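You operate a simulated robot arm through the tools that you are given. There is no shell and no other tool. Be economical: measure what you need, move in short steps, check, and stop when the job is done.

Carry out the task below with a simulated two-armed robot. There is one attempt and no reset: what you move stays moved.

JOB
Pump the grey gauge plate up into green, then bleed it into yellow.
Fine: lock the loose black collar and open the red handle first; shut the red handle in the green band; bleed with the blue knob, leave it shut. The plug stays.

Only the result counts: the job must be done as asked and must still hold three seconds after the hand-in. Knocking over, shifting, dropping, spilling or breaking anything else fails it.

ROBOT AND FRAMES
Two 6-joint arms with two-finger parallel grippers on one trunk, on a base that drives. Base frame: it is fixed to the floor where the robot stands at the start and does not move with it; the origin is under the middle of the robot, x ahead of it, y to its left, z up; the surface under the hand at the start is at about z = 920. Units: mm, degrees, N and s.
The left shoulder is at the start at [50, 170, 1110], the right one opposite. Each reaches about 1092 mm from its shoulder. Places, roughly: black button of the grey gauge plate [600, 0, 1000]; black collar of the grey gauge plate [700, 100, 1000]; blue knob of the grey gauge plate [600, -100, 1000]; red handle of the grey gauge plate [600, 100, 1000]; round orange plug (4x4x6 cm) [-3700, 300, 500]; round purple plug (4x4x6 cm) [700, 100, 1000]; round white plug (4x4x6 cm) [-3700, 100, 500]. Payload 1.57 kg a hand.
Tool frame (each hand has its own): the origin (TCP) lies between the finger pads and is the grasp point; the fingertips stand 30 mm ahead of it; z points along the fingers, y is the line along which they close. The gripper opens to 80 mm. The fingers are 17 mm wide and 12 mm thick; the gripper's body (40 by 82 mm) begins 80 mm behind the TCP.
Orientation is told as [roll, pitch, yaw] about the base's x, y, z axes, in that order, counted from this pose: with the fingers straight down and closing along the base's y, the tool's x points along the base's -x, its y along +y and its z along -z.

CONTROLS
- The arms move only by the tool apply_moves. It takes "left_deltas", "right_deltas" or both (then of equal length, played together; a hand with none holds still); each is a list of rows, each a list of 7 numbers: the shift along the base's x, y, z in mm, then the turn, a rotation vector about the base's x, y, z in rad, then the gripper command, from -1 (shut) to 1 (fully open), values between in proportion. In form: [[dx, dy, dz, rx, ry, rz, claw], ...]. A call has 1 to 12 rows; each row is the pose to reach, as a shift and turn from the pose commanded when the call began. Rows are played at 5 a second. More than 50 mm and 8.6 degrees between two rows, or a gripper value outside its range, and nothing of the call is played. A pose out of reach is approached as far as the arm can. The call stops where the force on the tool passes 40 N (or 10 N more than at its start, if that is more) or the arm is blocked; 0.2 s more then pass. Each finger travels about 72 mm/s and halts on what it meets, pressing with about 41 N; the grip force reading is that of the motor and also rises with nothing between the fingers. The clock runs only during rows and for 0.2 s after the last one: add rows that repeat a pose to give the fingers time. It gives the time, the measured TCP pose, the force on the tool (base axes), the opening and the grip force at its end, in the units of the frame above (readings bear some noise), with the torque about the TCP (base axes, N m) and any sound that the robot's microphone picked up.
- Cameras (640 x 400 px; columns grow to the right, rows downward): "scene" is now at [35.9, -14.7, 1685.3]; the picture's right is [-0.06, -1.00, 0.00], its down [-0.68, 0.04, -0.73] and it looks along [0.73, -0.04, -0.68] (base axes); focal length 266 px, centre (320, 200). "left" rides on the left gripper at [72, 7, -122] in its tool frame; the picture's right is [-0.09, 1.00, 0.00], its down [-0.84, -0.08, -0.54] and it looks along [-0.54, -0.05, 0.84] (tool axes); focal length 238 px, centre (320, 200). "right" rides on the right gripper at [72, -7, -122] in its tool frame; the picture's right is [0.09, 1.00, 0.00], its down [-0.84, 0.08, -0.54] and it looks along [-0.54, 0.05, 0.84] (tool axes); focal length 238 px, centre (320, 200). There is no depth. A picture from a camera that has moved, and an enlarged one, comes with that camera's place and axes in the base frame and with its lens. The place of the scene camera against the robot may be out by one fixed shift of up to 12 mm in any direction.
- capture(camera): a new picture of that camera. The clock stands still meanwhile.
- slide_trunk(by): slides the trunk up (or, below 0, down) by that many mm; the arms and the scene camera ride with it, the base frame stays. It gives what a move gives, with no picture.
- steer(legs): drives the robot by 1 to 6 legs, each [ahead, left, turn to the left] in mm, mm and degrees, along the robot's own axes; the way and the turn of a leg run together, so that a leg with both is an arc; at most 1500 mm and 180 degrees a leg. The arms and the cameras ride along, it lands a little off, and it stops where it bumps. It gives what a move gives.
- aim_head(pan, tilt): turns the head with the scene camera to pan (to the left, within 86 degrees either way) and tilt (down, from -29 to 69), counted from straight ahead of the robot. It gives what a move gives.
- zoom(camera, box): a new picture of the part [left, top, right, bottom] of that camera's present view, enlarged. The clock stands still meanwhile.
- hand_in(): hands the job in; it is judged then, once.

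Work in short steps. Places have to be worked out from the pictures, the camera data and where the tool is seen: move nearer, look again, correct. Check each grasp and each placing, and mend what went wrong. You have 120 turns and 100 pictures in all, those below and enlarged ones among them. Open the grippers and draw the arms clear of the work before you hand the job in, unless the task says otherwise; then end with one line.

The tools are called after "Call:" as name(argument=value, ...) on one line, values as JSON. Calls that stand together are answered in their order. apply_moves: Moves the arms, as the interface text tells. Its arguments: {"type":"object","properties":{"left_deltas":{"type":"array","items":{"type":"array","items":{"type":"number"}}},"right_deltas":{"type":"array","items":{"type":"array","items":{"type":"number"}}}},"required":[]} The other tools are called the same way: slide_trunk (by) slides the trunk up or down; steer (legs) drives the base; aim_head (pan, tilt) turns the head that bears the scene camera; capture (camera) takes a picture; zoom (camera, box) takes an enlarged picture of a part of a camera's view; hand_in () hands the job in.

At the start:

```text
time: 0.0
left_position: [633.0, 408.9, 999.6]
left_ee_rot: [0.2, 0.0, 0.1]
left_contact_force: [-0.5, 0.4, 0.6]
left_wrist_torque: [-0.02, 0.03, 0.02]
left_grip_width: 80.3
left_grip_force: 0.1
right_position: [752.0, -305.5, 999.4]
right_ee_rot: [0.0, 0.0, 0.0]
right_contact_force: [0.2, 0.2, 0.1]
right_wrist_torque: [0.0, 0.02, 0.03]
right_grip_width: 80.2
right_grip_force: 0.2
trunk travel left (down, up): [-725.0, 245.0]
robot x, y, heading: [-3.0, -0.6, -0.1]
head pan, tilt: [-3.2, 43.0]
```

scene: 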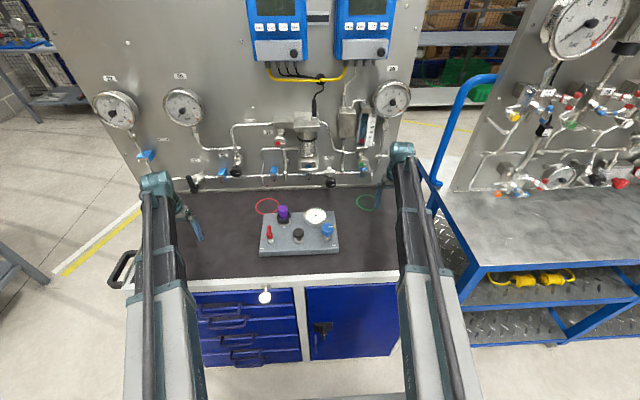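
right: 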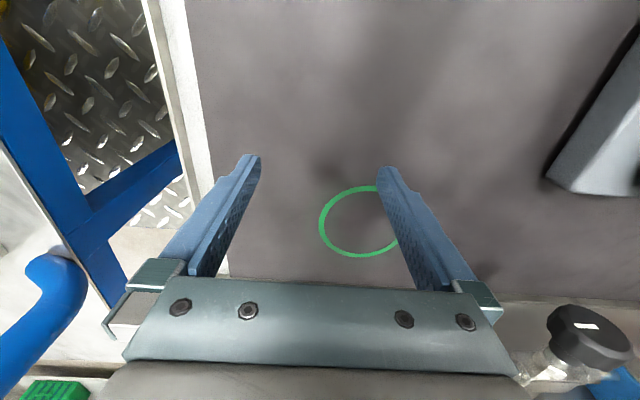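
left: 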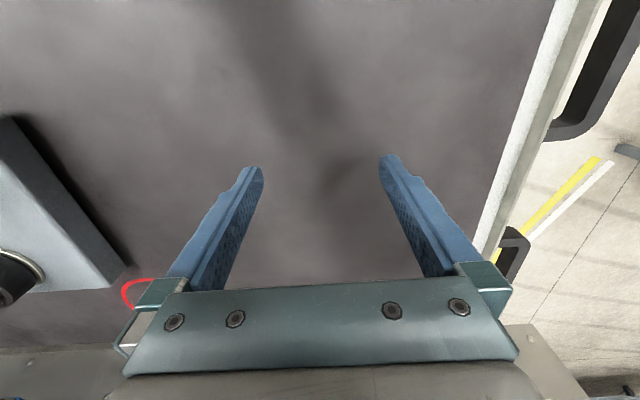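

I look closer at the gauge plate first.

Call:
zoom(camera="scene", box=[240, 190, 360, 265])

Call:
zoom(camera="scene", box=[295, 200, 343, 230])

```text
5.33 times, centred on (300, 228) of scene
camera zoom: at [35.9, -14.7, 1685.3], right [-0.06, -1.0, 0.0], down [-0.68, 0.04, -0.73], along [0.73, -0.04, -0.68], focal length 1418 px, centre (427, 53)
```

zoom: 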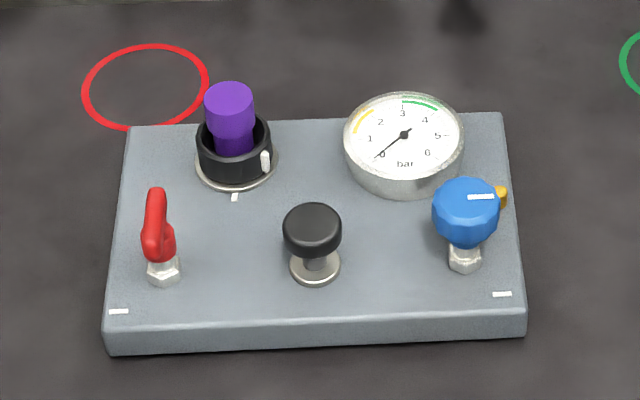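

```text
13.33 times, centred on (319, 215) of scene
camera zoom: at [35.9, -14.7, 1685.3], right [-0.06, -1.0, 0.0], down [-0.68, 0.04, -0.73], along [0.73, -0.04, -0.68], focal length 3546 px, centre (333, 0)
```

zoom: 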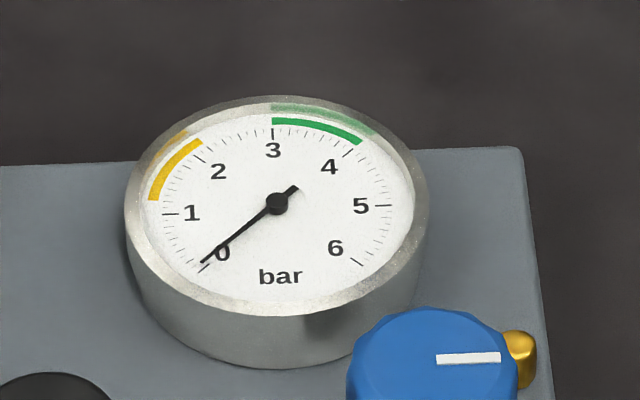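

I'll bring the left hand, raised, over the plate to look at it with the wrist camera.

Call:
apply_moves(left_deltas=[[0, 0, 45, 0, 0, 0, 1], [0, -20, 90, 0, 0, 0, 1], [5, -65, 110, 0, 0, 0, 1], [10, -110, 130, 0, 0, 0, 1], [15, -155, 150, 0, 0, 0, 1], [15, -200, 150, 0, 0, 0, 1], [15, -245, 150, 0, 0, 0, 1], [15, -290, 150, 0, 0, 0, 1], [17, -330, 150, 0, 0, 0, 1], [17, -330, 150, 0, 0, 0, 1]])

Call:
capture(camera="left")

```text
time: 1.7
left_position: [651.1, 179.1, 1000.0]
left_ee_rot: [1.2, -0.2, 1.0]
left_contact_force: [0.0, 30.0, 11.5]
left_wrist_torque: [-1.02, 0.12, -0.29]
left_grip_width: 53.0
left_grip_force: 0.0
left hand out of reach, approached as far as the arm can: row 1, 2, 3, 4, 5, 6, 7, 8
right_position: [753.1, -300.7, 1000.3]
right_ee_rot: [-0.1, 0.1, 0.2]
right_contact_force: [-0.2, -0.2, 0.0]
right_wrist_torque: [-0.02, 0.0, 0.05]
right_grip_width: 80.0
right_grip_force: 0.1
trunk travel left (down, up): [-725.0, 245.0]
robot x, y, heading: [0.9, -2.5, 0.1]
head pan, tilt: [-3.2, 43.0]
stopped in row 8 (left hand): the force on the tool passed its limit at 49 N (the readings are from after the stop); the commanded pose is now the measured one
```

```text
94 pictures are left
camera left: at [577.9, 181.0, 1121.2], right [0.08, 1.0, 0.02], down [0.84, -0.07, 0.54], along [0.54, -0.02, -0.84], focal length 238 px, centre (320, 200)
```

left: 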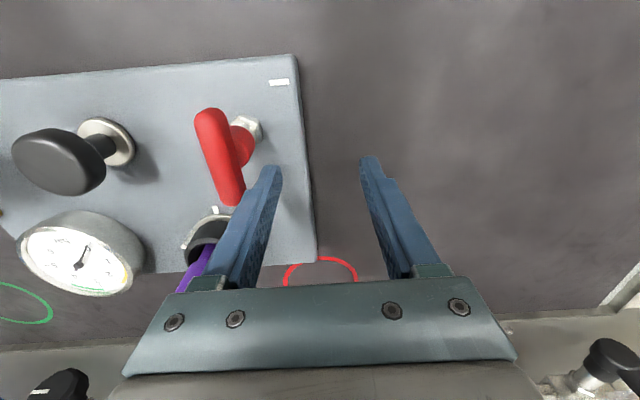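

The hand did not rise (out of reach upward) and touched something. I back off straight away and look at the scene.

Call:
apply_moves(left_deltas=[[0, 40, 0, 0, 0, 0, 1], [0, 80, 0, 0, 0, 0, 1], [0, 120, 0, 0, 0, 0, 1]])

Call:
zoom(camera="scene", box=[240, 190, 360, 265])

Call:
capture(camera="left")

```text
time: 2.5
left_position: [652.2, 290.9, 998.7]
left_ee_rot: [0.9, -0.2, 0.6]
left_contact_force: [-0.5, 0.7, 0.5]
left_wrist_torque: [-0.04, 0.03, 0.0]
left_grip_width: 80.0
left_grip_force: 0.0
right_position: [751.8, -302.8, 999.2]
right_ee_rot: [0.0, 0.0, 0.1]
right_contact_force: [-0.7, -0.1, -0.1]
right_wrist_torque: [-0.01, -0.04, 0.01]
right_grip_width: 80.3
right_grip_force: 0.1
trunk travel left (down, up): [-725.0, 245.0]
robot x, y, heading: [-2.4, -3.3, 0.1]
head pan, tilt: [-3.2, 43.0]
```

```text
5.33 times, centred on (300, 228) of scene
camera zoom: at [35.9, -13.9, 1685.2], right [-0.05, -1.0, 0.0], down [-0.68, 0.04, -0.73], along [0.73, -0.04, -0.68], focal length 1418 px, centre (427, 53)
```

zoom: 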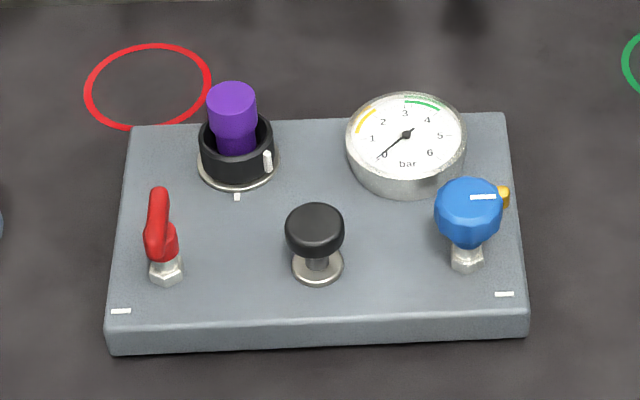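

```text
92 pictures are left
camera left: at [579.6, 293.5, 1120.8], right [0.08, 1.0, 0.01], down [0.84, -0.08, 0.54], along [0.54, -0.03, -0.84], focal length 238 px, centre (320, 200)
```

left: 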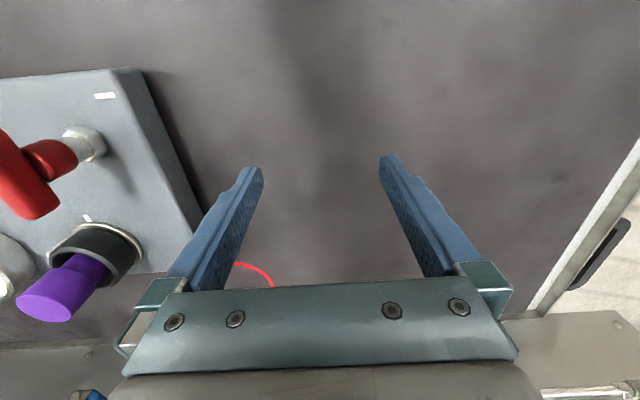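

Nothing was displaced. The trunk will provide height: I slide it up 130 mm.

Call:
slide_trunk(by=130)

Call:
apply_moves(left_deltas=[[0, -45, 0, 0, 0, 0, 1], [0, -90, 0, 0, 0, 0, 1], [0, -135, 0, 0, 0, 0, 1], [0, -180, 0, 0, 0, 0, 1], [0, -215, 0, 0, 0, 0, 1], [0, -215, 0, 0, 0, 0, 1]])

Call:
capture(camera="left")

```text
time: 4.1
left_position: [652.7, 290.7, 1129.8]
left_ee_rot: [0.9, -0.2, 0.6]
left_contact_force: [-0.6, 0.9, -0.2]
left_wrist_torque: [0.01, -0.03, 0.0]
left_grip_width: 80.2
left_grip_force: 0.0
right_position: [751.2, -303.2, 1129.9]
right_ee_rot: [0.1, 0.0, 0.1]
right_contact_force: [-0.3, 0.2, -0.4]
right_wrist_torque: [0.01, -0.02, 0.0]
right_grip_width: 79.8
right_grip_force: 0.0
trunk travel left (down, up): [-855.0, 115.0]
robot x, y, heading: [0.4, -0.9, 0.1]
head pan, tilt: [-3.2, 43.0]
```

```text
time: 5.5
left_position: [652.1, 74.7, 1129.2]
left_ee_rot: [0.9, 0.0, 0.6]
left_contact_force: [-0.2, 0.4, -0.2]
left_wrist_torque: [0.01, -0.04, -0.01]
left_grip_width: 79.9
left_grip_force: 0.0
right_position: [752.1, -303.1, 1129.8]
right_ee_rot: [0.0, -0.1, 0.1]
right_contact_force: [-0.2, -0.2, 0.0]
right_wrist_torque: [0.0, 0.03, -0.01]
right_grip_width: 79.7
right_grip_force: 0.2
trunk travel left (down, up): [-855.0, 115.0]
robot x, y, heading: [-1.7, -0.8, 0.1]
head pan, tilt: [-3.2, 43.0]
```

```text
91 pictures are left
camera left: at [579.5, 78.2, 1250.9], right [0.08, 1.0, 0.02], down [0.84, -0.08, 0.54], along [0.54, -0.03, -0.84], focal length 238 px, centre (320, 200)
```

left: 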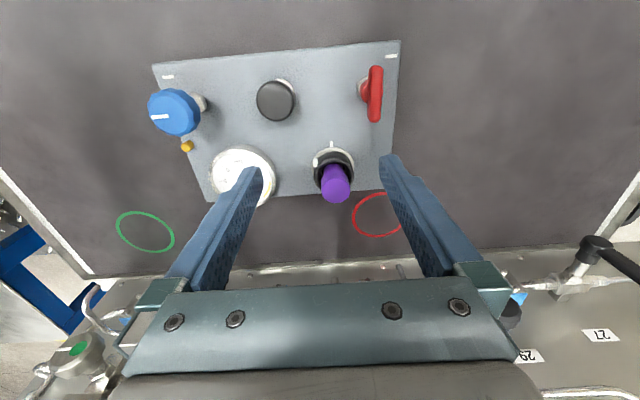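

Good view now. I enlarge the plate for detail.

Call:
zoom(camera="left", box=[280, 30, 424, 120])

Call:
zoom(camera="left", box=[280, 120, 424, 210])

Call:
zoom(camera="left", box=[140, 60, 300, 160])

Call:
zoom(camera="scene", box=[240, 190, 368, 270])

```text
4.44 times, centred on (352, 75) of left
camera zoom: at [579.5, 78.2, 1250.9], right [0.08, 1.0, 0.02], down [0.84, -0.08, 0.54], along [0.54, -0.03, -0.84], focal length 1059 px, centre (178, 756)
```

zoom: 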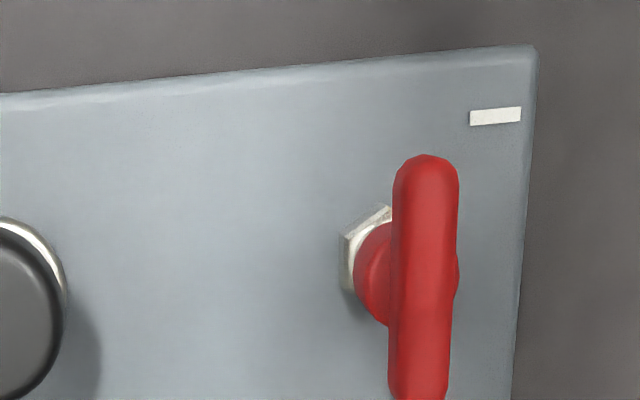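

```text
4.44 times, centred on (352, 165) of left
camera zoom: at [579.5, 78.2, 1250.9], right [0.08, 1.0, 0.02], down [0.84, -0.08, 0.54], along [0.54, -0.03, -0.84], focal length 1059 px, centre (178, 356)
```

zoom: 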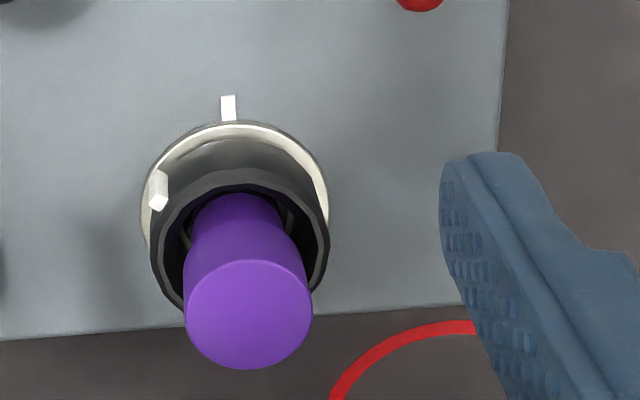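

```text
4.00 times, centred on (220, 110) of left
camera zoom: at [579.5, 78.2, 1250.9], right [0.08, 1.0, 0.02], down [0.84, -0.08, 0.54], along [0.54, -0.03, -0.84], focal length 953 px, centre (720, 560)
```

zoom: 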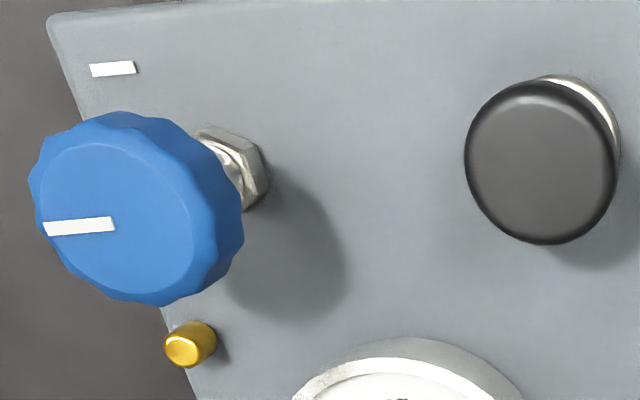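

```text
5.00 times, centred on (304, 230) of scene
camera zoom: at [36.0, -13.9, 1815.3], right [-0.05, -1.0, 0.0], down [-0.68, 0.04, -0.73], along [0.73, -0.04, -0.68], focal length 1330 px, centre (400, 50)
```

zoom: 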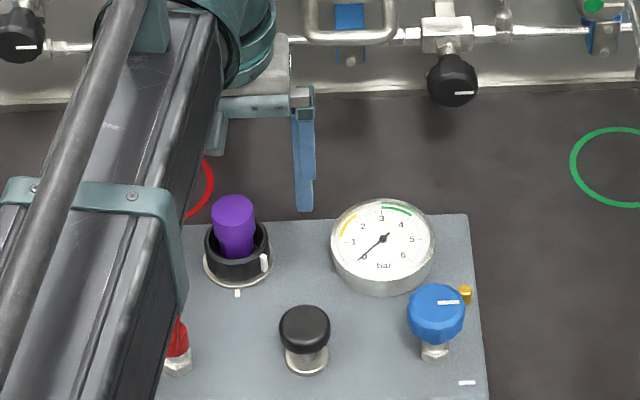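

Collar axis triangulates to about (710, 88), collar from z≈969 to 992, plug top ≈1031. Its white mark sits about 60° counter‑clockwise of the plate mark, so it needs a clockwise turn; I pre‑yaw the left hand +60° above it.

Call:
apply_moves(left_deltas=[[8, 2, 0, 0, 0, 0.131, 0.8], [16, 4, 0, 0, 0, 0.262, 0.8], [24, 6, 0, 0, 0, 0.393, 0.8], [32, 8, 0, 0, 0, 0.524, 0.8], [40, 10, 0, 0, 0, 0.655, 0.8], [48, 12, 0, 0, 0, 0.786, 0.8], [54, 13, 0, 0, 0, 0.917, 0.8], [58, 13, 0, 0, 0, 1.047, 0.8], [58, 13, 0, 0, 0, 1.047, 0.8]])

Call:
capture(camera="left")

```text
time: 7.5
left_position: [709.8, 89.1, 1130.2]
left_ee_rot: [1.0, -0.1, 60.8]
left_contact_force: [0.0, 0.3, 0.2]
left_wrist_torque: [-0.01, 0.01, 0.04]
left_grip_width: 72.1
left_grip_force: 0.0
right_position: [751.8, -302.4, 1129.2]
right_ee_rot: [0.0, 0.0, 0.1]
right_contact_force: [0.1, -1.3, 0.2]
right_wrist_torque: [0.0, -0.02, -0.01]
right_grip_width: 80.1
right_grip_force: 0.0
trunk travel left (down, up): [-855.0, 115.0]
robot x, y, heading: [-1.1, 1.2, 0.1]
head pan, tilt: [-3.2, 43.0]
```

```text
86 pictures are left
camera left: at [670.4, 26.6, 1250.9], right [-0.82, 0.57, 0.02], down [0.48, 0.69, 0.54], along [0.3, 0.45, -0.84], focal length 238 px, centre (320, 200)
```

left: 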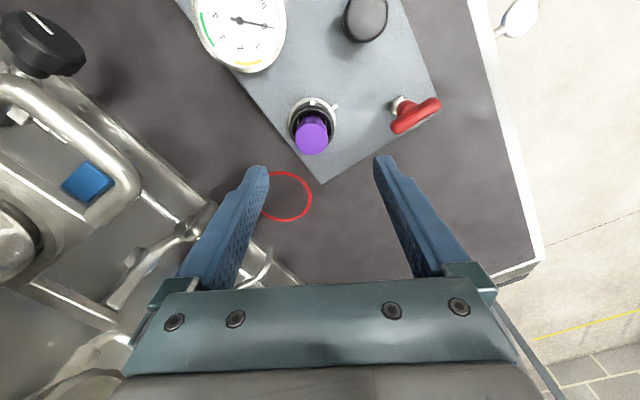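

The mark is now well off the closing axis. I descend to just above the plug and check alignment.

Call:
apply_moves(left_deltas=[[1, -2, -20, -0.016, 0, 0, 0.8], [3, -4, -40, -0.016, 0, 0, 0.8], [3, -4, -55, -0.016, 0, 0, 0.8], [3, -4, -55, -0.016, 0, 0, 0.8]])

Call:
capture(camera="left")

```text
time: 8.5
left_position: [710.8, 87.0, 1130.5]
left_ee_rot: [0.4, 0.6, 60.5]
left_contact_force: [-0.3, 0.3, 0.1]
left_wrist_torque: [-0.01, 0.0, 0.0]
left_grip_width: 72.2
left_grip_force: 0.2
left hand out of reach, approached as far as the arm can: row 1, 2, 3, 4
right_position: [752.6, -303.8, 1129.4]
right_ee_rot: [0.0, 0.0, 0.2]
right_contact_force: [-0.6, -0.3, 0.1]
right_wrist_torque: [0.02, -0.04, -0.03]
right_grip_width: 80.1
right_grip_force: 0.1
trunk travel left (down, up): [-855.0, 115.0]
robot x, y, heading: [4.5, -0.3, 0.1]
head pan, tilt: [-3.2, 43.0]
```

```text
85 pictures are left
camera left: at [670.6, 27.4, 1251.9], right [-0.82, 0.57, 0.01], down [0.48, 0.69, 0.53], along [0.3, 0.44, -0.85], focal length 238 px, centre (320, 200)
```

left: 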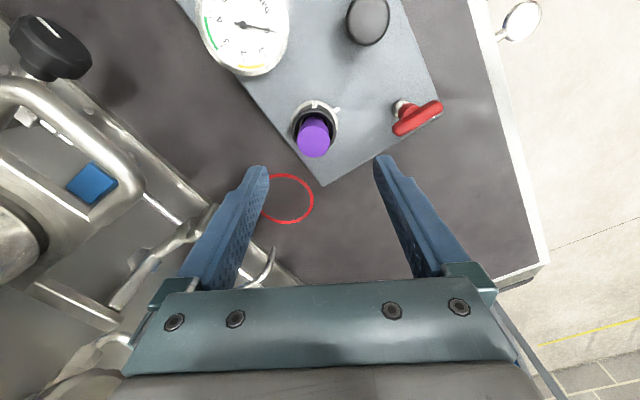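

The arm does not go up or down here, so the trunk gives height. I slide the trunk down 60 and check.

Call:
slide_trunk(by=-60)

Call:
apply_moves(right_deltas=[[0, 0, 10, 0, 0, 0, 1], [0, 0, 20, 0, 0, 0, 1]])

Call:
capture(camera="left")

```text
time: 9.5
left_position: [711.7, 87.2, 1070.1]
left_ee_rot: [0.4, 0.5, 60.6]
left_contact_force: [-0.1, -0.4, 0.6]
left_wrist_torque: [-0.03, 0.01, -0.01]
left_grip_width: 72.0
left_grip_force: 0.1
right_position: [751.9, -303.1, 1069.8]
right_ee_rot: [0.0, -0.1, 0.1]
right_contact_force: [-0.7, -0.2, -0.5]
right_wrist_torque: [-0.02, 0.01, -0.01]
right_grip_width: 79.7
right_grip_force: 0.0
trunk travel left (down, up): [-795.0, 175.0]
robot x, y, heading: [1.2, 0.2, 0.1]
head pan, tilt: [-3.2, 43.0]
```

```text
time: 10.1
left_position: [712.0, 86.8, 1069.7]
left_ee_rot: [0.4, 0.6, 60.6]
left_contact_force: [0.6, -0.2, -1.2]
left_wrist_torque: [0.0, 0.01, -0.01]
left_grip_width: 71.9
left_grip_force: 0.1
right_position: [752.8, -303.4, 1069.5]
right_ee_rot: [0.0, -0.1, 0.0]
right_contact_force: [0.1, 0.3, -0.6]
right_wrist_torque: [-0.04, 0.01, 0.02]
right_grip_width: 79.9
right_grip_force: 0.0
right hand out of reach, approached as far as the arm can: row 1, 2
trunk travel left (down, up): [-795.0, 175.0]
robot x, y, heading: [-1.6, 2.0, -0.0]
head pan, tilt: [-3.2, 43.0]
```

```text
84 pictures are left
camera left: at [670.6, 27.3, 1191.8], right [-0.82, 0.57, 0.01], down [0.48, 0.69, 0.53], along [0.3, 0.44, -0.85], focal length 238 px, centre (320, 200)
```

left: 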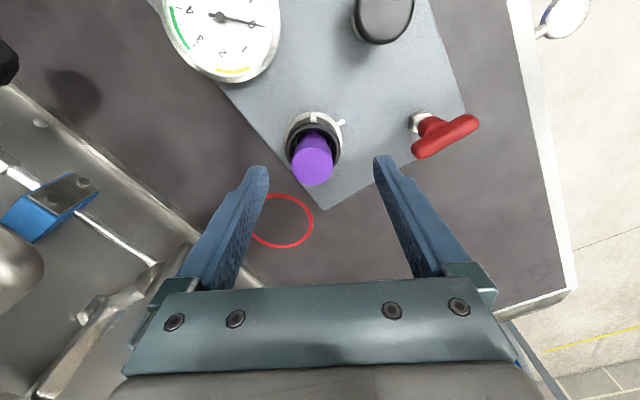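

Plug top is slightly off the finger centre; I shift (+2,−5) mm and then lower so the fingertips straddle the collar.

Call:
apply_moves(left_deltas=[[2, -5, 0, 0, 0, 0, 0.8], [2, -5, 0, 0, 0, 0, 0.8]])

Call:
slide_trunk(by=-40)

Call:
capture(camera="left")

```text
time: 10.7
left_position: [712.0, 81.8, 1069.3]
left_ee_rot: [0.4, 0.6, 60.6]
left_contact_force: [0.4, -0.7, -1.0]
left_wrist_torque: [-0.01, 0.0, 0.0]
left_grip_width: 72.2
left_grip_force: 0.0
right_position: [752.9, -303.0, 1070.7]
right_ee_rot: [0.0, 0.0, 0.0]
right_contact_force: [-0.5, 0.3, 0.5]
right_wrist_torque: [0.0, -0.02, -0.01]
right_grip_width: 79.9
right_grip_force: 0.0
trunk travel left (down, up): [-795.0, 175.0]
robot x, y, heading: [1.8, 1.3, -0.3]
head pan, tilt: [-3.2, 43.0]
```

```text
time: 11.5
left_position: [711.9, 81.8, 1030.0]
left_ee_rot: [0.4, 0.6, 60.5]
left_contact_force: [0.2, -0.2, 0.2]
left_wrist_torque: [0.0, 0.01, 0.03]
left_grip_width: 72.1
left_grip_force: 0.0
right_position: [752.5, -303.6, 1030.2]
right_ee_rot: [0.1, 0.0, 0.0]
right_contact_force: [0.6, -0.7, 0.3]
right_wrist_torque: [-0.01, -0.01, 0.02]
right_grip_width: 80.0
right_grip_force: 0.0
trunk travel left (down, up): [-755.0, 215.0]
robot x, y, heading: [-0.1, 1.6, 0.3]
head pan, tilt: [-3.2, 43.0]
```

```text
83 pictures are left
camera left: at [672.5, 22.2, 1151.9], right [-0.82, 0.57, 0.01], down [0.48, 0.69, 0.53], along [0.3, 0.44, -0.85], focal length 238 px, centre (320, 200)
```

left: 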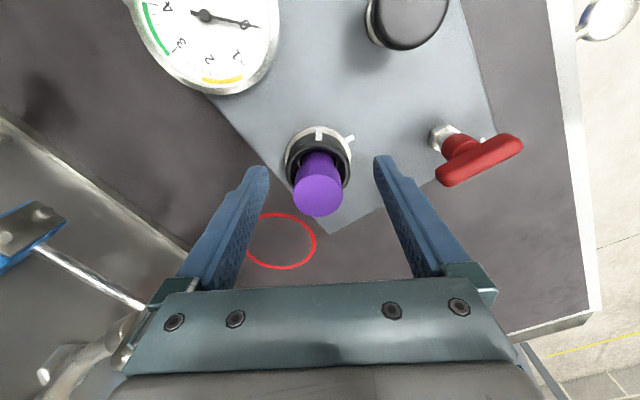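

Well centred. Lower 26 mm more so the tips are around the collar, then close.

Call:
slide_trunk(by=-26)

Call:
zoom(camera="left", box=[220, 80, 420, 240])

```text
time: 12.2
left_position: [712.7, 81.7, 1004.5]
left_ee_rot: [0.4, 0.6, 60.6]
left_contact_force: [-0.9, -0.4, -1.0]
left_wrist_torque: [0.01, -0.01, -0.01]
left_grip_width: 72.3
left_grip_force: 0.0
right_position: [752.4, -303.4, 1004.4]
right_ee_rot: [0.0, 0.0, 0.2]
right_contact_force: [0.2, 0.5, 0.2]
right_wrist_torque: [0.0, -0.02, 0.01]
right_grip_width: 80.0
right_grip_force: 0.1
trunk travel left (down, up): [-729.0, 241.0]
robot x, y, heading: [-0.3, -0.9, -0.0]
head pan, tilt: [-3.2, 43.0]
```

```text
2.50 times, centred on (320, 160) of left
camera zoom: at [672.5, 22.2, 1125.9], right [-0.82, 0.57, 0.01], down [0.48, 0.69, 0.53], along [0.3, 0.44, -0.85], focal length 596 px, centre (320, 300)
```

zoom: 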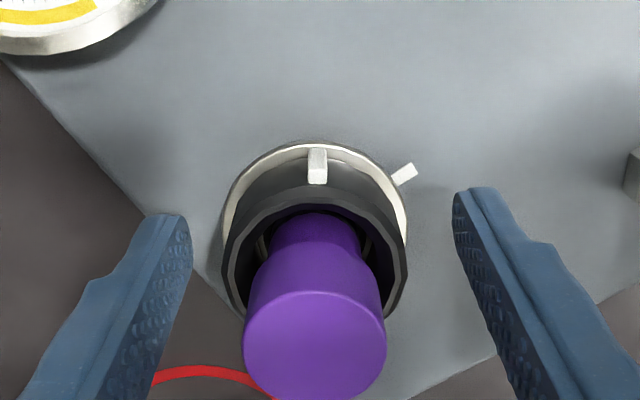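

Collar sits between the tips. Close the gripper.

Call:
apply_moves(left_deltas=[[0, 0, 0, 0, 0, 0, -1], [0, 0, 0, 0, 0, 0, -1], [0, 0, 0, 0, 0, 0, -1]])

Call:
zoom(camera="left", box=[220, 80, 420, 240])

```text
time: 13.0
left_position: [715.3, 80.2, 1002.4]
left_ee_rot: [0.3, 0.6, 60.5]
left_contact_force: [18.4, -7.0, 11.2]
left_wrist_torque: [-0.54, -0.81, -0.19]
left_grip_width: 48.9
left_grip_force: 40.7
right_position: [753.3, -305.0, 1002.7]
right_ee_rot: [0.0, 0.1, 0.2]
right_contact_force: [-0.1, -0.1, 0.0]
right_wrist_torque: [0.03, -0.02, 0.0]
right_grip_width: 80.0
right_grip_force: 0.0
trunk travel left (down, up): [-729.0, 241.0]
robot x, y, heading: [4.2, 0.5, -0.1]
head pan, tilt: [-3.2, 43.0]
```

```text
2.50 times, centred on (320, 160) of left
camera zoom: at [674.7, 20.8, 1125.5], right [-0.82, 0.57, 0.0], down [0.48, 0.69, 0.53], along [0.3, 0.44, -0.85], focal length 596 px, centre (320, 300)
```

zoom: 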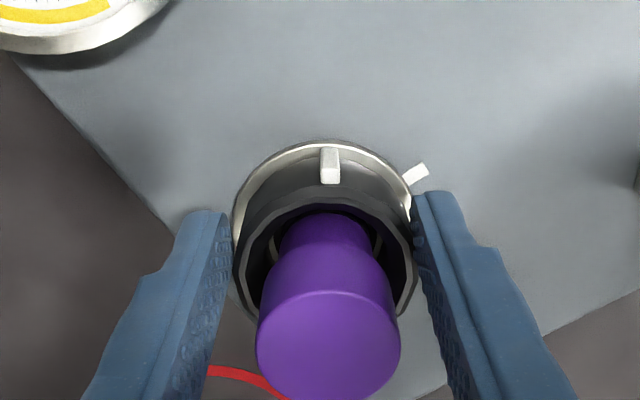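

Gripped at 49 mm with some side load. I relax the load by shifting (+3,−1.5) and begin turning clockwise in small steps.

Call:
apply_moves(left_deltas=[[3, -1.5, 0, 0, 0, 0, -1], [3, -1.5, 0, 0, 0, -0.08, -1], [3, -1.5, 0, 0, 0, -0.16, -1], [3, -1.5, 0, 0, 0, -0.24, -1], [3, -1.5, 0, 0, 0, -0.32, -1]])

Call:
zoom(camera="left", box=[220, 80, 420, 240])

```text
time: 14.2
left_position: [712.4, 82.1, 1004.3]
left_ee_rot: [0.5, 0.7, 42.4]
left_contact_force: [-13.2, 5.4, 1.1]
left_wrist_torque: [0.32, -0.42, 0.17]
left_grip_width: 49.0
left_grip_force: 40.7
right_position: [751.2, -303.0, 1004.1]
right_ee_rot: [-0.1, -0.1, 0.2]
right_contact_force: [0.5, -0.4, 0.0]
right_wrist_torque: [-0.04, 0.01, 0.03]
right_grip_width: 80.0
right_grip_force: 0.1
trunk travel left (down, up): [-729.0, 241.0]
robot x, y, heading: [-0.4, -2.3, 0.2]
head pan, tilt: [-3.2, 43.0]
```

```text
2.50 times, centred on (320, 160) of left
camera zoom: at [656.6, 37.4, 1125.8], right [-0.6, 0.8, 0.01], down [0.68, 0.51, 0.53], along [0.42, 0.33, -0.85], focal length 596 px, centre (320, 300)
```

zoom: 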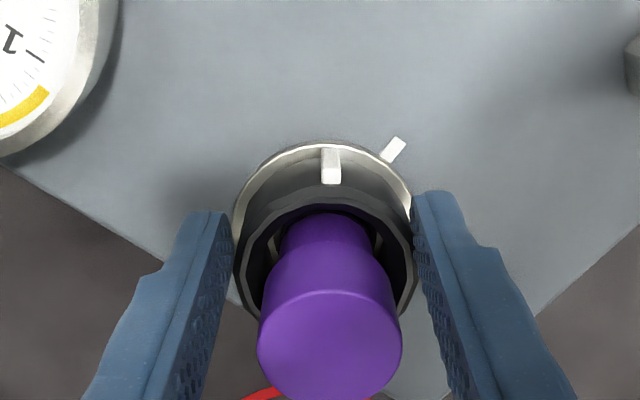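

The collar turns with the hand (low torque). About 38° remain; continue 32°.

Call:
apply_moves(left_deltas=[[-1, 0.5, 0, 0, 0, -0.08, -1], [-1, 0.5, 0, 0, 0, -0.16, -1], [-1, 0.5, 0, 0, 0, -0.24, -1], [-1, 0.5, 0, 0, 0, -0.32, -1], [-1, 0.5, 0, 0, 0, -0.4, -1], [-1, 0.5, 0, 0, 0, -0.48, -1], [-1, 0.5, 0, 0, 0, -0.56, -1]])

Call:
zoom(camera="left", box=[220, 80, 420, 240])

```text
time: 15.8
left_position: [713.4, 86.9, 1005.4]
left_ee_rot: [0.7, 0.8, 10.2]
left_contact_force: [-22.0, 29.3, 1.6]
left_wrist_torque: [0.01, 0.4, 0.41]
left_grip_width: 48.7
left_grip_force: 41.0
right_position: [750.2, -301.0, 1005.9]
right_ee_rot: [-0.1, -0.1, 0.1]
right_contact_force: [-0.1, 0.8, -0.2]
right_wrist_torque: [0.03, 0.01, -0.01]
right_grip_width: 79.7
right_grip_force: 0.0
trunk travel left (down, up): [-729.0, 241.0]
robot x, y, heading: [-4.4, -2.5, 0.2]
head pan, tilt: [-3.2, 43.0]
```

```text
2.50 times, centred on (320, 160) of left
camera zoom: at [641.8, 77.3, 1127.0], right [-0.09, 1.0, 0.01], down [0.85, 0.07, 0.53], along [0.53, 0.05, -0.85], focal length 596 px, centre (320, 300)
```

zoom: 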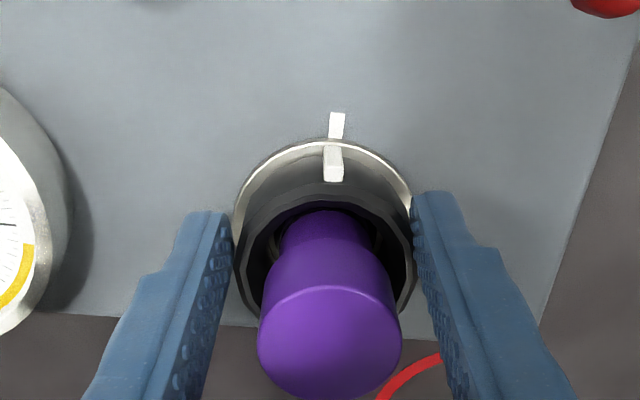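

Marks nearly align. I shift (−3,+4) to relieve side load and turn a last ~4°.

Call:
apply_moves(left_deltas=[[-3, 4, 0, 0, 0, 0, -1], [-3, 4, 0, 0, 0, -0.04, -1], [-3, 4, 0, 0, 0, -0.08, -1], [-3, 4, 0, 0, 0, -0.08, -1]])

Call:
zoom(camera="left", box=[260, 100, 360, 180])

```text
time: 16.8
left_position: [711.0, 86.6, 1005.0]
left_ee_rot: [0.5, 0.6, 5.7]
left_contact_force: [-10.2, 19.0, 5.7]
left_wrist_torque: [0.51, 0.39, 0.17]
left_grip_width: 48.5
left_grip_force: 40.9
right_position: [750.8, -301.9, 1005.4]
right_ee_rot: [0.0, -0.1, 0.1]
right_contact_force: [-0.2, 0.5, 1.0]
right_wrist_torque: [0.01, 0.02, -0.02]
right_grip_width: 79.6
right_grip_force: 0.0
trunk travel left (down, up): [-729.0, 241.0]
robot x, y, heading: [-1.4, -4.1, 0.1]
head pan, tilt: [-3.2, 43.0]
```

```text
5.00 times, centred on (310, 140) of left
camera zoom: at [639.3, 84.1, 1126.6], right [0.0, 1.0, 0.01], down [0.85, 0.0, 0.53], along [0.53, 0.01, -0.85], focal length 1192 px, centre (370, 500)
```

zoom: 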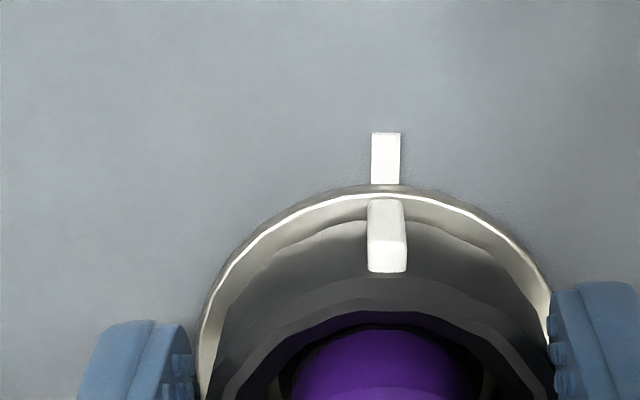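

The collar mark is lined up with the plate mark. Release and raise.

Call:
apply_moves(left_deltas=[[0, 0, 0, 0, 0, 0, 0.8], [0, 0, 0, 0, 0, 0, 0.8], [0, 0, 0, 0, 0, 0, 0.8]])

Call:
slide_trunk(by=70)

Call:
apply_moves(left_deltas=[[0, 0, 0, 0, 0, 0, 1], [-45, 20, 0, 0, 0, -0.08, 1], [-60, 38, 0, 0, 0, -0.1, 1], [-60, 38, 0, 0, 0, -0.1, 1]])

Call:
capture(camera="left")

```text
time: 17.6
left_position: [711.1, 84.0, 1003.3]
left_ee_rot: [0.3, 0.5, 5.5]
left_contact_force: [0.3, -0.1, 0.6]
left_wrist_torque: [0.0, -0.03, 0.01]
left_grip_width: 72.2
left_grip_force: 0.1
right_position: [752.6, -303.9, 1003.8]
right_ee_rot: [0.0, 0.0, 0.1]
right_contact_force: [-0.3, 0.5, 0.2]
right_wrist_torque: [0.0, -0.01, -0.01]
right_grip_width: 80.1
right_grip_force: 0.1
trunk travel left (down, up): [-729.0, 241.0]
robot x, y, heading: [1.6, -4.3, 0.1]
head pan, tilt: [-3.2, 43.0]
```

```text
time: 18.7
left_position: [712.8, 83.5, 1073.1]
left_ee_rot: [0.4, 0.7, 5.6]
left_contact_force: [0.2, -0.6, -0.1]
left_wrist_torque: [-0.01, 0.01, 0.0]
left_grip_width: 72.1
left_grip_force: 0.1
right_position: [751.6, -303.5, 1073.2]
right_ee_rot: [0.0, 0.0, 0.1]
right_contact_force: [0.1, 0.4, -0.2]
right_wrist_torque: [-0.04, -0.01, 0.02]
right_grip_width: 80.2
right_grip_force: 0.2
trunk travel left (down, up): [-799.0, 171.0]
robot x, y, heading: [-2.9, -0.2, 0.2]
head pan, tilt: [-3.2, 43.0]
```

```text
time: 19.7
left_position: [653.3, 125.0, 1074.1]
left_ee_rot: [0.4, 0.6, 0.0]
left_contact_force: [0.3, -0.1, 0.0]
left_wrist_torque: [-0.02, -0.03, -0.01]
left_grip_width: 79.9
left_grip_force: 0.1
right_position: [752.0, -303.3, 1073.7]
right_ee_rot: [0.0, 0.1, 0.1]
right_contact_force: [0.2, 0.0, 0.4]
right_wrist_torque: [-0.02, -0.01, 0.02]
right_grip_width: 79.6
right_grip_force: 0.1
trunk travel left (down, up): [-799.0, 171.0]
robot x, y, heading: [-0.4, 2.1, 0.2]
head pan, tilt: [-3.2, 43.0]
```

```text
77 pictures are left
camera left: at [580.6, 128.5, 1195.9], right [0.09, 1.0, 0.01], down [0.84, -0.08, 0.53], along [0.53, -0.04, -0.85], focal length 238 px, centre (320, 200)
```

left: 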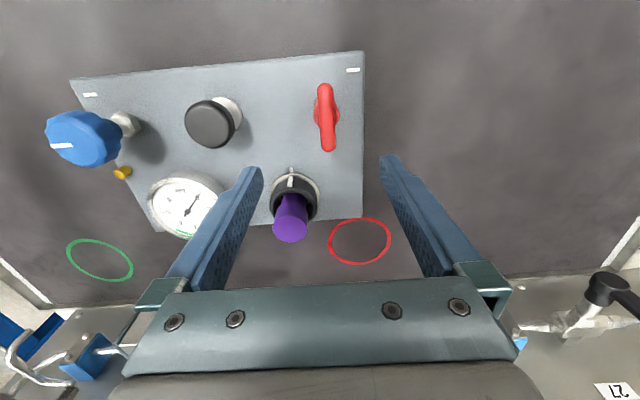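

Handle hub is near (621,130), bar along x, top about z≈1008. I centre the left hand over it, half open, lower to TCP ≈1040 and look.

Call:
apply_moves(left_deltas=[[-16, 3, 0, 0, 0, 0, 0.4], [-32, 5, 0, 0, 0, 0, 0.4], [-32, 5, 0, 0, 0, 0, 0.4]])

Call:
slide_trunk(by=-28)

Call:
capture(camera="left")

Call:
zoom(camera="scene", box=[240, 200, 368, 280])

```text
time: 20.5
left_position: [619.9, 129.1, 1074.3]
left_ee_rot: [0.5, 0.7, -0.1]
left_contact_force: [-0.2, 0.6, -0.3]
left_wrist_torque: [0.03, 0.01, 0.03]
left_grip_width: 56.0
left_grip_force: 0.0
right_position: [752.6, -302.9, 1072.5]
right_ee_rot: [-0.1, 0.1, 0.2]
right_contact_force: [0.0, 0.6, -0.3]
right_wrist_torque: [0.01, -0.01, 0.02]
right_grip_width: 80.1
right_grip_force: 0.1
trunk travel left (down, up): [-799.0, 171.0]
robot x, y, heading: [-1.0, 2.7, 0.1]
head pan, tilt: [-3.2, 43.0]
```

```text
time: 21.2
left_position: [619.3, 129.9, 1045.7]
left_ee_rot: [0.4, 0.6, -0.1]
left_contact_force: [1.0, -0.1, -0.3]
left_wrist_torque: [0.01, 0.0, -0.03]
left_grip_width: 55.8
left_grip_force: 0.1
right_position: [751.9, -302.9, 1046.5]
right_ee_rot: [0.0, -0.1, 0.0]
right_contact_force: [-0.1, -0.1, 0.0]
right_wrist_torque: [0.0, 0.0, -0.01]
right_grip_width: 80.5
right_grip_force: 0.0
trunk travel left (down, up): [-771.0, 199.0]
robot x, y, heading: [1.6, -0.2, 0.1]
head pan, tilt: [-3.2, 43.0]
```

```text
76 pictures are left
camera left: at [548.8, 133.6, 1167.9], right [0.09, 1.0, 0.01], down [0.84, -0.08, 0.53], along [0.53, -0.04, -0.85], focal length 238 px, centre (320, 200)
```

left: 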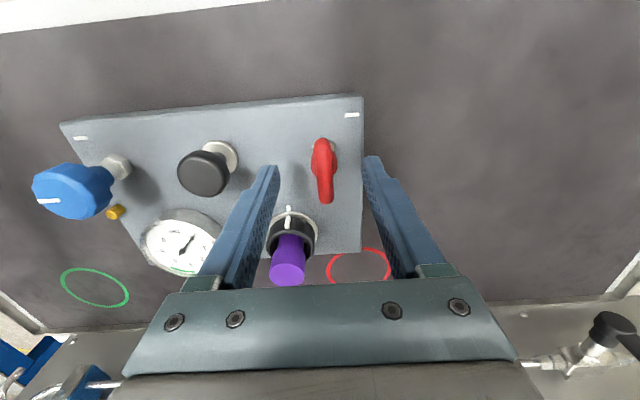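

```text
5.00 times, centred on (304, 240) of scene
camera zoom: at [35.7, -14.3, 1731.2], right [-0.05, -1.0, 0.0], down [-0.68, 0.04, -0.73], along [0.73, -0.04, -0.68], focal length 1330 px, centre (400, 0)
```

zoom: 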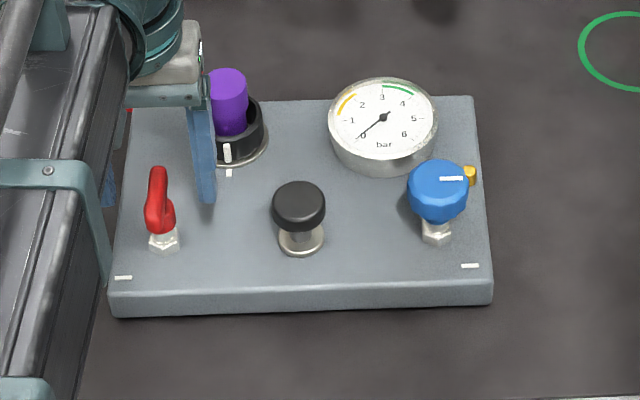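

Lever: hub near x≈619, bar spanning x≈602–652. I shift +3 in y, lower 19 so tips reach z≈997, and close.

Call:
apply_moves(left_deltas=[[1, 3, 0, 0, 0, 0, 0.4], [1, 3, 0, 0, 0, 0, 0.4]])

Call:
slide_trunk(by=-19)

Call:
zoom(camera="left", box=[240, 100, 400, 220])

Call:
apply_moves(left_deltas=[[0, 0, 0, 0, 0, 0, -1], [0, 0, 0, 0, 0, 0, -1], [0, 0, 0, 0, 0, 0, -1]])

Call:
zoom(camera="left", box=[240, 100, 400, 220])

```text
time: 21.8
left_position: [620.5, 132.0, 1046.4]
left_ee_rot: [0.4, 0.7, -0.2]
left_contact_force: [-1.0, -1.0, -0.4]
left_wrist_torque: [0.0, -0.05, 0.01]
left_grip_width: 56.0
left_grip_force: 0.1
right_position: [751.5, -302.7, 1045.5]
right_ee_rot: [-0.1, 0.0, 0.1]
right_contact_force: [-0.4, -0.1, -0.5]
right_wrist_torque: [0.01, 0.01, 0.02]
right_grip_width: 79.9
right_grip_force: 0.0
trunk travel left (down, up): [-771.0, 199.0]
robot x, y, heading: [-1.5, 0.7, 0.1]
head pan, tilt: [-3.2, 43.0]
```

```text
time: 22.5
left_position: [620.6, 131.3, 1026.7]
left_ee_rot: [0.4, 0.6, -0.1]
left_contact_force: [0.1, -0.3, -0.2]
left_wrist_torque: [-0.03, 0.02, 0.03]
left_grip_width: 56.1
left_grip_force: 0.0
right_position: [751.3, -303.0, 1027.3]
right_ee_rot: [0.0, 0.0, 0.0]
right_contact_force: [-0.1, -0.3, -0.1]
right_wrist_torque: [-0.03, -0.02, 0.0]
right_grip_width: 80.3
right_grip_force: 0.0
trunk travel left (down, up): [-752.0, 218.0]
robot x, y, heading: [3.2, -1.9, -0.0]
head pan, tilt: [-3.2, 43.0]
```

```text
3.33 times, centred on (320, 160) of left
camera zoom: at [550.0, 136.5, 1148.9], right [0.09, 1.0, 0.01], down [0.84, -0.08, 0.53], along [0.53, -0.04, -0.85], focal length 794 px, centre (320, 333)
```

zoom: 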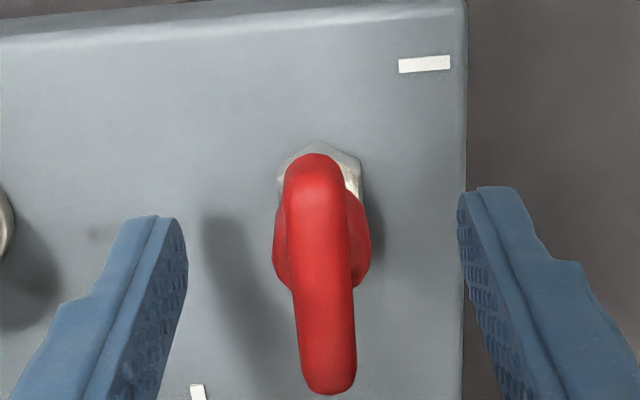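

```text
time: 23.3
left_position: [621.7, 130.8, 1027.4]
left_ee_rot: [0.5, 0.6, -0.1]
left_contact_force: [0.8, -0.4, -0.1]
left_wrist_torque: [-0.05, -0.05, -0.04]
left_grip_width: 20.5
left_grip_force: 33.9
right_position: [752.7, -303.5, 1025.9]
right_ee_rot: [0.0, 0.0, 0.1]
right_contact_force: [-1.3, 0.1, 0.3]
right_wrist_torque: [0.03, 0.02, 0.01]
right_grip_width: 79.9
right_grip_force: 0.1
trunk travel left (down, up): [-752.0, 218.0]
robot x, y, heading: [-1.2, 0.8, -0.0]
head pan, tilt: [-3.2, 43.0]
```

```text
3.33 times, centred on (320, 160) of left
camera zoom: at [550.2, 136.3, 1148.9], right [0.09, 1.0, 0.01], down [0.84, -0.08, 0.53], along [0.53, -0.04, -0.85], focal length 794 px, centre (320, 333)
```

zoom: 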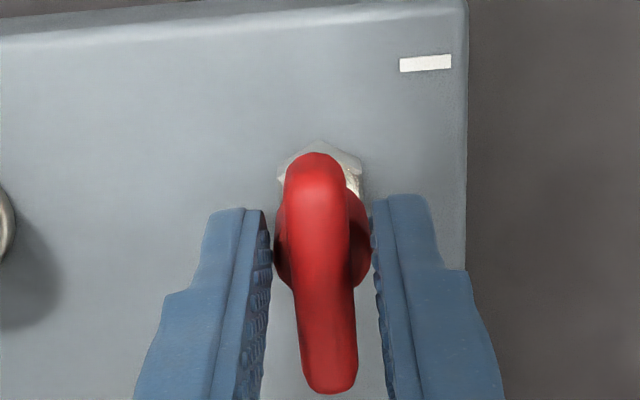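

Width 20.5 means the pads are on the round hub, not the bar. I open, raise 8 mm and re‑close on the bar.

Call:
apply_moves(left_deltas=[[3, -1, 0, 0, 0, 0, 0.1], [3, -1, 0, 0, 0, 0, 0.1]])

Call:
slide_trunk(by=8)

Call:
apply_moves(left_deltas=[[0, 0, 0, 0, 0, 0, -1], [0, 0, 0, 0, 0, 0, -1], [0, 0, 0, 0, 0, 0, -1]])

Call:
zoom(camera="left", box=[240, 100, 400, 220])

```text
time: 23.9
left_position: [623.2, 130.6, 1027.7]
left_ee_rot: [0.4, 0.6, -0.1]
left_contact_force: [-0.5, 0.4, 0.0]
left_wrist_torque: [0.05, 0.01, 0.03]
left_grip_width: 44.0
left_grip_force: 0.1
right_position: [752.1, -303.3, 1026.9]
right_ee_rot: [0.0, 0.0, 0.1]
right_contact_force: [-0.3, 0.5, 0.0]
right_wrist_torque: [0.04, 0.01, 0.0]
right_grip_width: 80.0
right_grip_force: 0.0
trunk travel left (down, up): [-752.0, 218.0]
robot x, y, heading: [1.9, 1.0, -0.1]
head pan, tilt: [-3.2, 43.0]
```

```text
time: 24.4
left_position: [624.8, 131.4, 1034.3]
left_ee_rot: [0.4, 0.7, -0.1]
left_contact_force: [0.2, 0.2, 0.0]
left_wrist_torque: [0.0, -0.01, 0.0]
left_grip_width: 44.1
left_grip_force: 0.0
right_position: [752.0, -302.8, 1034.0]
right_ee_rot: [0.0, 0.0, 0.1]
right_contact_force: [0.3, 0.6, -0.3]
right_wrist_torque: [-0.03, -0.03, 0.0]
right_grip_width: 80.0
right_grip_force: 0.0
trunk travel left (down, up): [-760.0, 210.0]
robot x, y, heading: [3.2, -0.3, 0.2]
head pan, tilt: [-3.2, 43.0]
```

```text
time: 25.2
left_position: [624.6, 132.2, 1035.5]
left_ee_rot: [0.4, 0.7, -0.2]
left_contact_force: [0.4, 3.5, 1.7]
left_wrist_torque: [-0.17, 0.13, -0.01]
left_grip_width: 12.1
left_grip_force: 29.2
right_position: [752.6, -302.6, 1035.5]
right_ee_rot: [0.0, 0.0, 0.1]
right_contact_force: [-0.7, 0.5, -0.1]
right_wrist_torque: [0.01, -0.02, -0.01]
right_grip_width: 80.0
right_grip_force: 0.1
trunk travel left (down, up): [-760.0, 210.0]
robot x, y, heading: [2.6, -0.7, -0.2]
head pan, tilt: [-3.2, 43.0]
```

```text
3.33 times, centred on (320, 160) of left
camera zoom: at [553.6, 136.3, 1156.9], right [0.09, 1.0, 0.01], down [0.84, -0.08, 0.53], along [0.53, -0.04, -0.85], focal length 794 px, centre (320, 333)
```

zoom: 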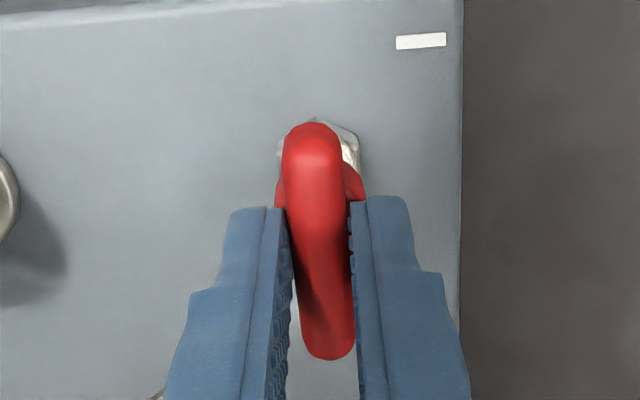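

Now on the bar (12 mm). I try turning counter‑clockwise a little about the hub (≈8 mm behind the TCP) and watch torque.

Call:
apply_moves(left_deltas=[[0, 0.6, 0, 0, 0, 0.08, -1], [0, 1.3, 0, 0, 0, 0.16, -1], [-0.2, 1.9, 0, 0, 0, 0.24, -1]])

Call:
zoom(camera="left", box=[240, 100, 400, 220])

```text
time: 26.1
left_position: [624.5, 131.9, 1035.0]
left_ee_rot: [0.3, 0.6, 13.6]
left_contact_force: [4.6, -5.9, 4.1]
left_wrist_torque: [-0.49, 0.42, -0.02]
left_grip_width: 11.7
left_grip_force: 29.2
right_position: [752.1, -302.9, 1034.7]
right_ee_rot: [0.1, 0.0, 0.1]
right_contact_force: [-0.7, -0.3, -0.2]
right_wrist_torque: [0.0, -0.01, -0.01]
right_grip_width: 79.7
right_grip_force: 0.1
trunk travel left (down, up): [-760.0, 210.0]
robot x, y, heading: [1.0, 0.5, 0.2]
head pan, tilt: [-3.2, 43.0]
```

```text
3.33 times, centred on (320, 160) of left
camera zoom: at [554.2, 119.2, 1156.9], right [-0.14, 0.99, 0.0], down [0.84, 0.12, 0.53], along [0.53, 0.08, -0.85], focal length 794 px, centre (320, 333)
```

zoom: 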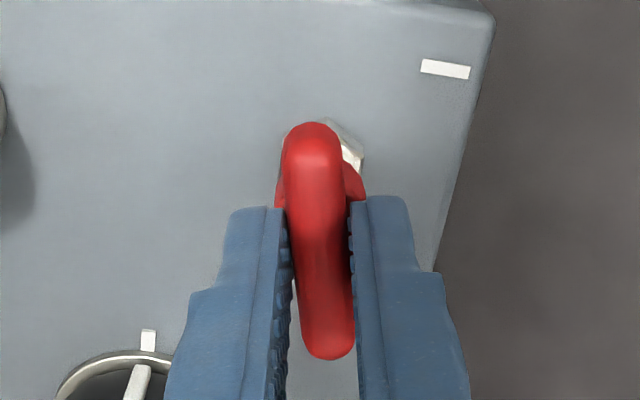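

The handle follows freely. Continue counter‑clockwise along the arc by ~69°.

Call:
apply_moves(left_deltas=[[-0.2, 0.8, 0, 0, 0, 0.1, -1], [-0.5, 1.5, 0, 0, 0, 0.2, -1], [-0.9, 2.2, 0, 0, 0, 0.3, -1], [-1.3, 2.9, 0, 0, 0, 0.4, -1], [-1.9, 3.5, 0, 0, 0, 0.5, -1], [-2.5, 4.1, 0, 0, 0, 0.6, -1], [-3.1, 4.6, 0, 0, 0, 0.7, -1], [-3.8, 5.0, 0, 0, 0, 0.8, -1], [-4.5, 5.4, 0, 0, 0, 0.9, -1], [-5.2, 5.7, 0, 0, 0, 1.0, -1], [-6, 5.9, 0, 0, 0, 1.1, -1], [-6.7, 6.0, 0, 0, 0, 1.2, -1]])

Call:
zoom(camera="left", box=[240, 100, 400, 220])

```text
time: 27.4
left_position: [626.1, 130.8, 1035.7]
left_ee_rot: [-0.4, 0.9, 45.1]
left_contact_force: [4.9, -8.5, 4.6]
left_wrist_torque: [-0.43, -0.07, -0.06]
left_grip_width: 11.8
left_grip_force: 29.7
right_position: [751.4, -304.4, 1034.6]
right_ee_rot: [0.0, 0.0, 0.0]
right_contact_force: [0.3, -0.5, 0.6]
right_wrist_torque: [-0.04, -0.07, 0.02]
right_grip_width: 79.8
right_grip_force: 0.0
trunk travel left (down, up): [-760.0, 210.0]
robot x, y, heading: [1.7, 1.9, -0.1]
head pan, tilt: [-3.2, 43.0]
stopped in row 6 (left hand): the force on the tool passed its limit at 41 N (the readings are from after the stop); the commanded pose is now the measured one
```

```text
3.33 times, centred on (320, 160) of left
camera zoom: at [570.2, 85.1, 1157.1], right [-0.64, 0.77, -0.01], down [0.65, 0.55, 0.53], along [0.41, 0.33, -0.85], focal length 794 px, centre (320, 333)
```

zoom: 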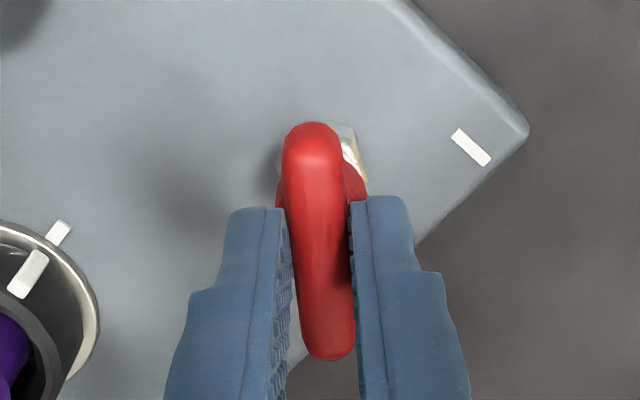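

The handle is at 45°; the TCP wants to stay near (625,131), so the axis is right under it. I continue with pure rotation.

Call:
apply_moves(left_deltas=[[0, 0, 0, 0, 0, 0.1, -1], [0, 0, 0, 0, 0, 0.2, -1], [0, 0, 0, 0, 0, 0.3, -1], [0, 0, 0, 0, 0, 0.4, -1], [0, 0, 0, 0, 0, 0.5, -1], [0, 0, 0, 0, 0, 0.6, -1], [0, 0, 0, 0, 0, 0.7, -1], [0, 0, 0, 0, 0, 0.78, -1]])

Call:
zoom(camera="left", box=[240, 100, 400, 220])

```text
time: 29.2
left_position: [626.8, 131.7, 1033.5]
left_ee_rot: [-0.2, 0.9, 90.0]
left_contact_force: [17.2, -20.4, 8.8]
left_wrist_torque: [-0.5, -0.16, -0.54]
left_grip_width: 11.9
left_grip_force: 29.3
right_position: [753.8, -307.0, 1033.1]
right_ee_rot: [0.2, 0.1, 0.0]
right_contact_force: [0.3, 0.1, 0.0]
right_wrist_torque: [-0.03, -0.01, -0.01]
right_grip_width: 80.2
right_grip_force: 0.0
trunk travel left (down, up): [-760.0, 210.0]
robot x, y, heading: [-1.1, 2.7, 0.2]
head pan, tilt: [-3.2, 43.0]
```

```text
3.33 times, centred on (320, 160) of left
camera zoom: at [618.9, 59.6, 1156.9], right [-1.0, 0.09, 0.0], down [0.07, 0.85, 0.53], along [0.05, 0.53, -0.85], focal length 794 px, centre (320, 333)
```

zoom: 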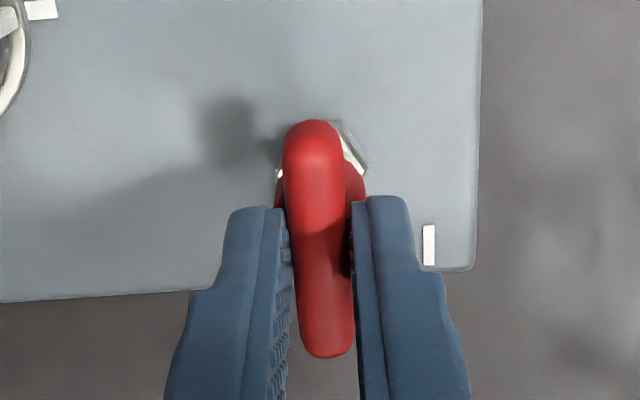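

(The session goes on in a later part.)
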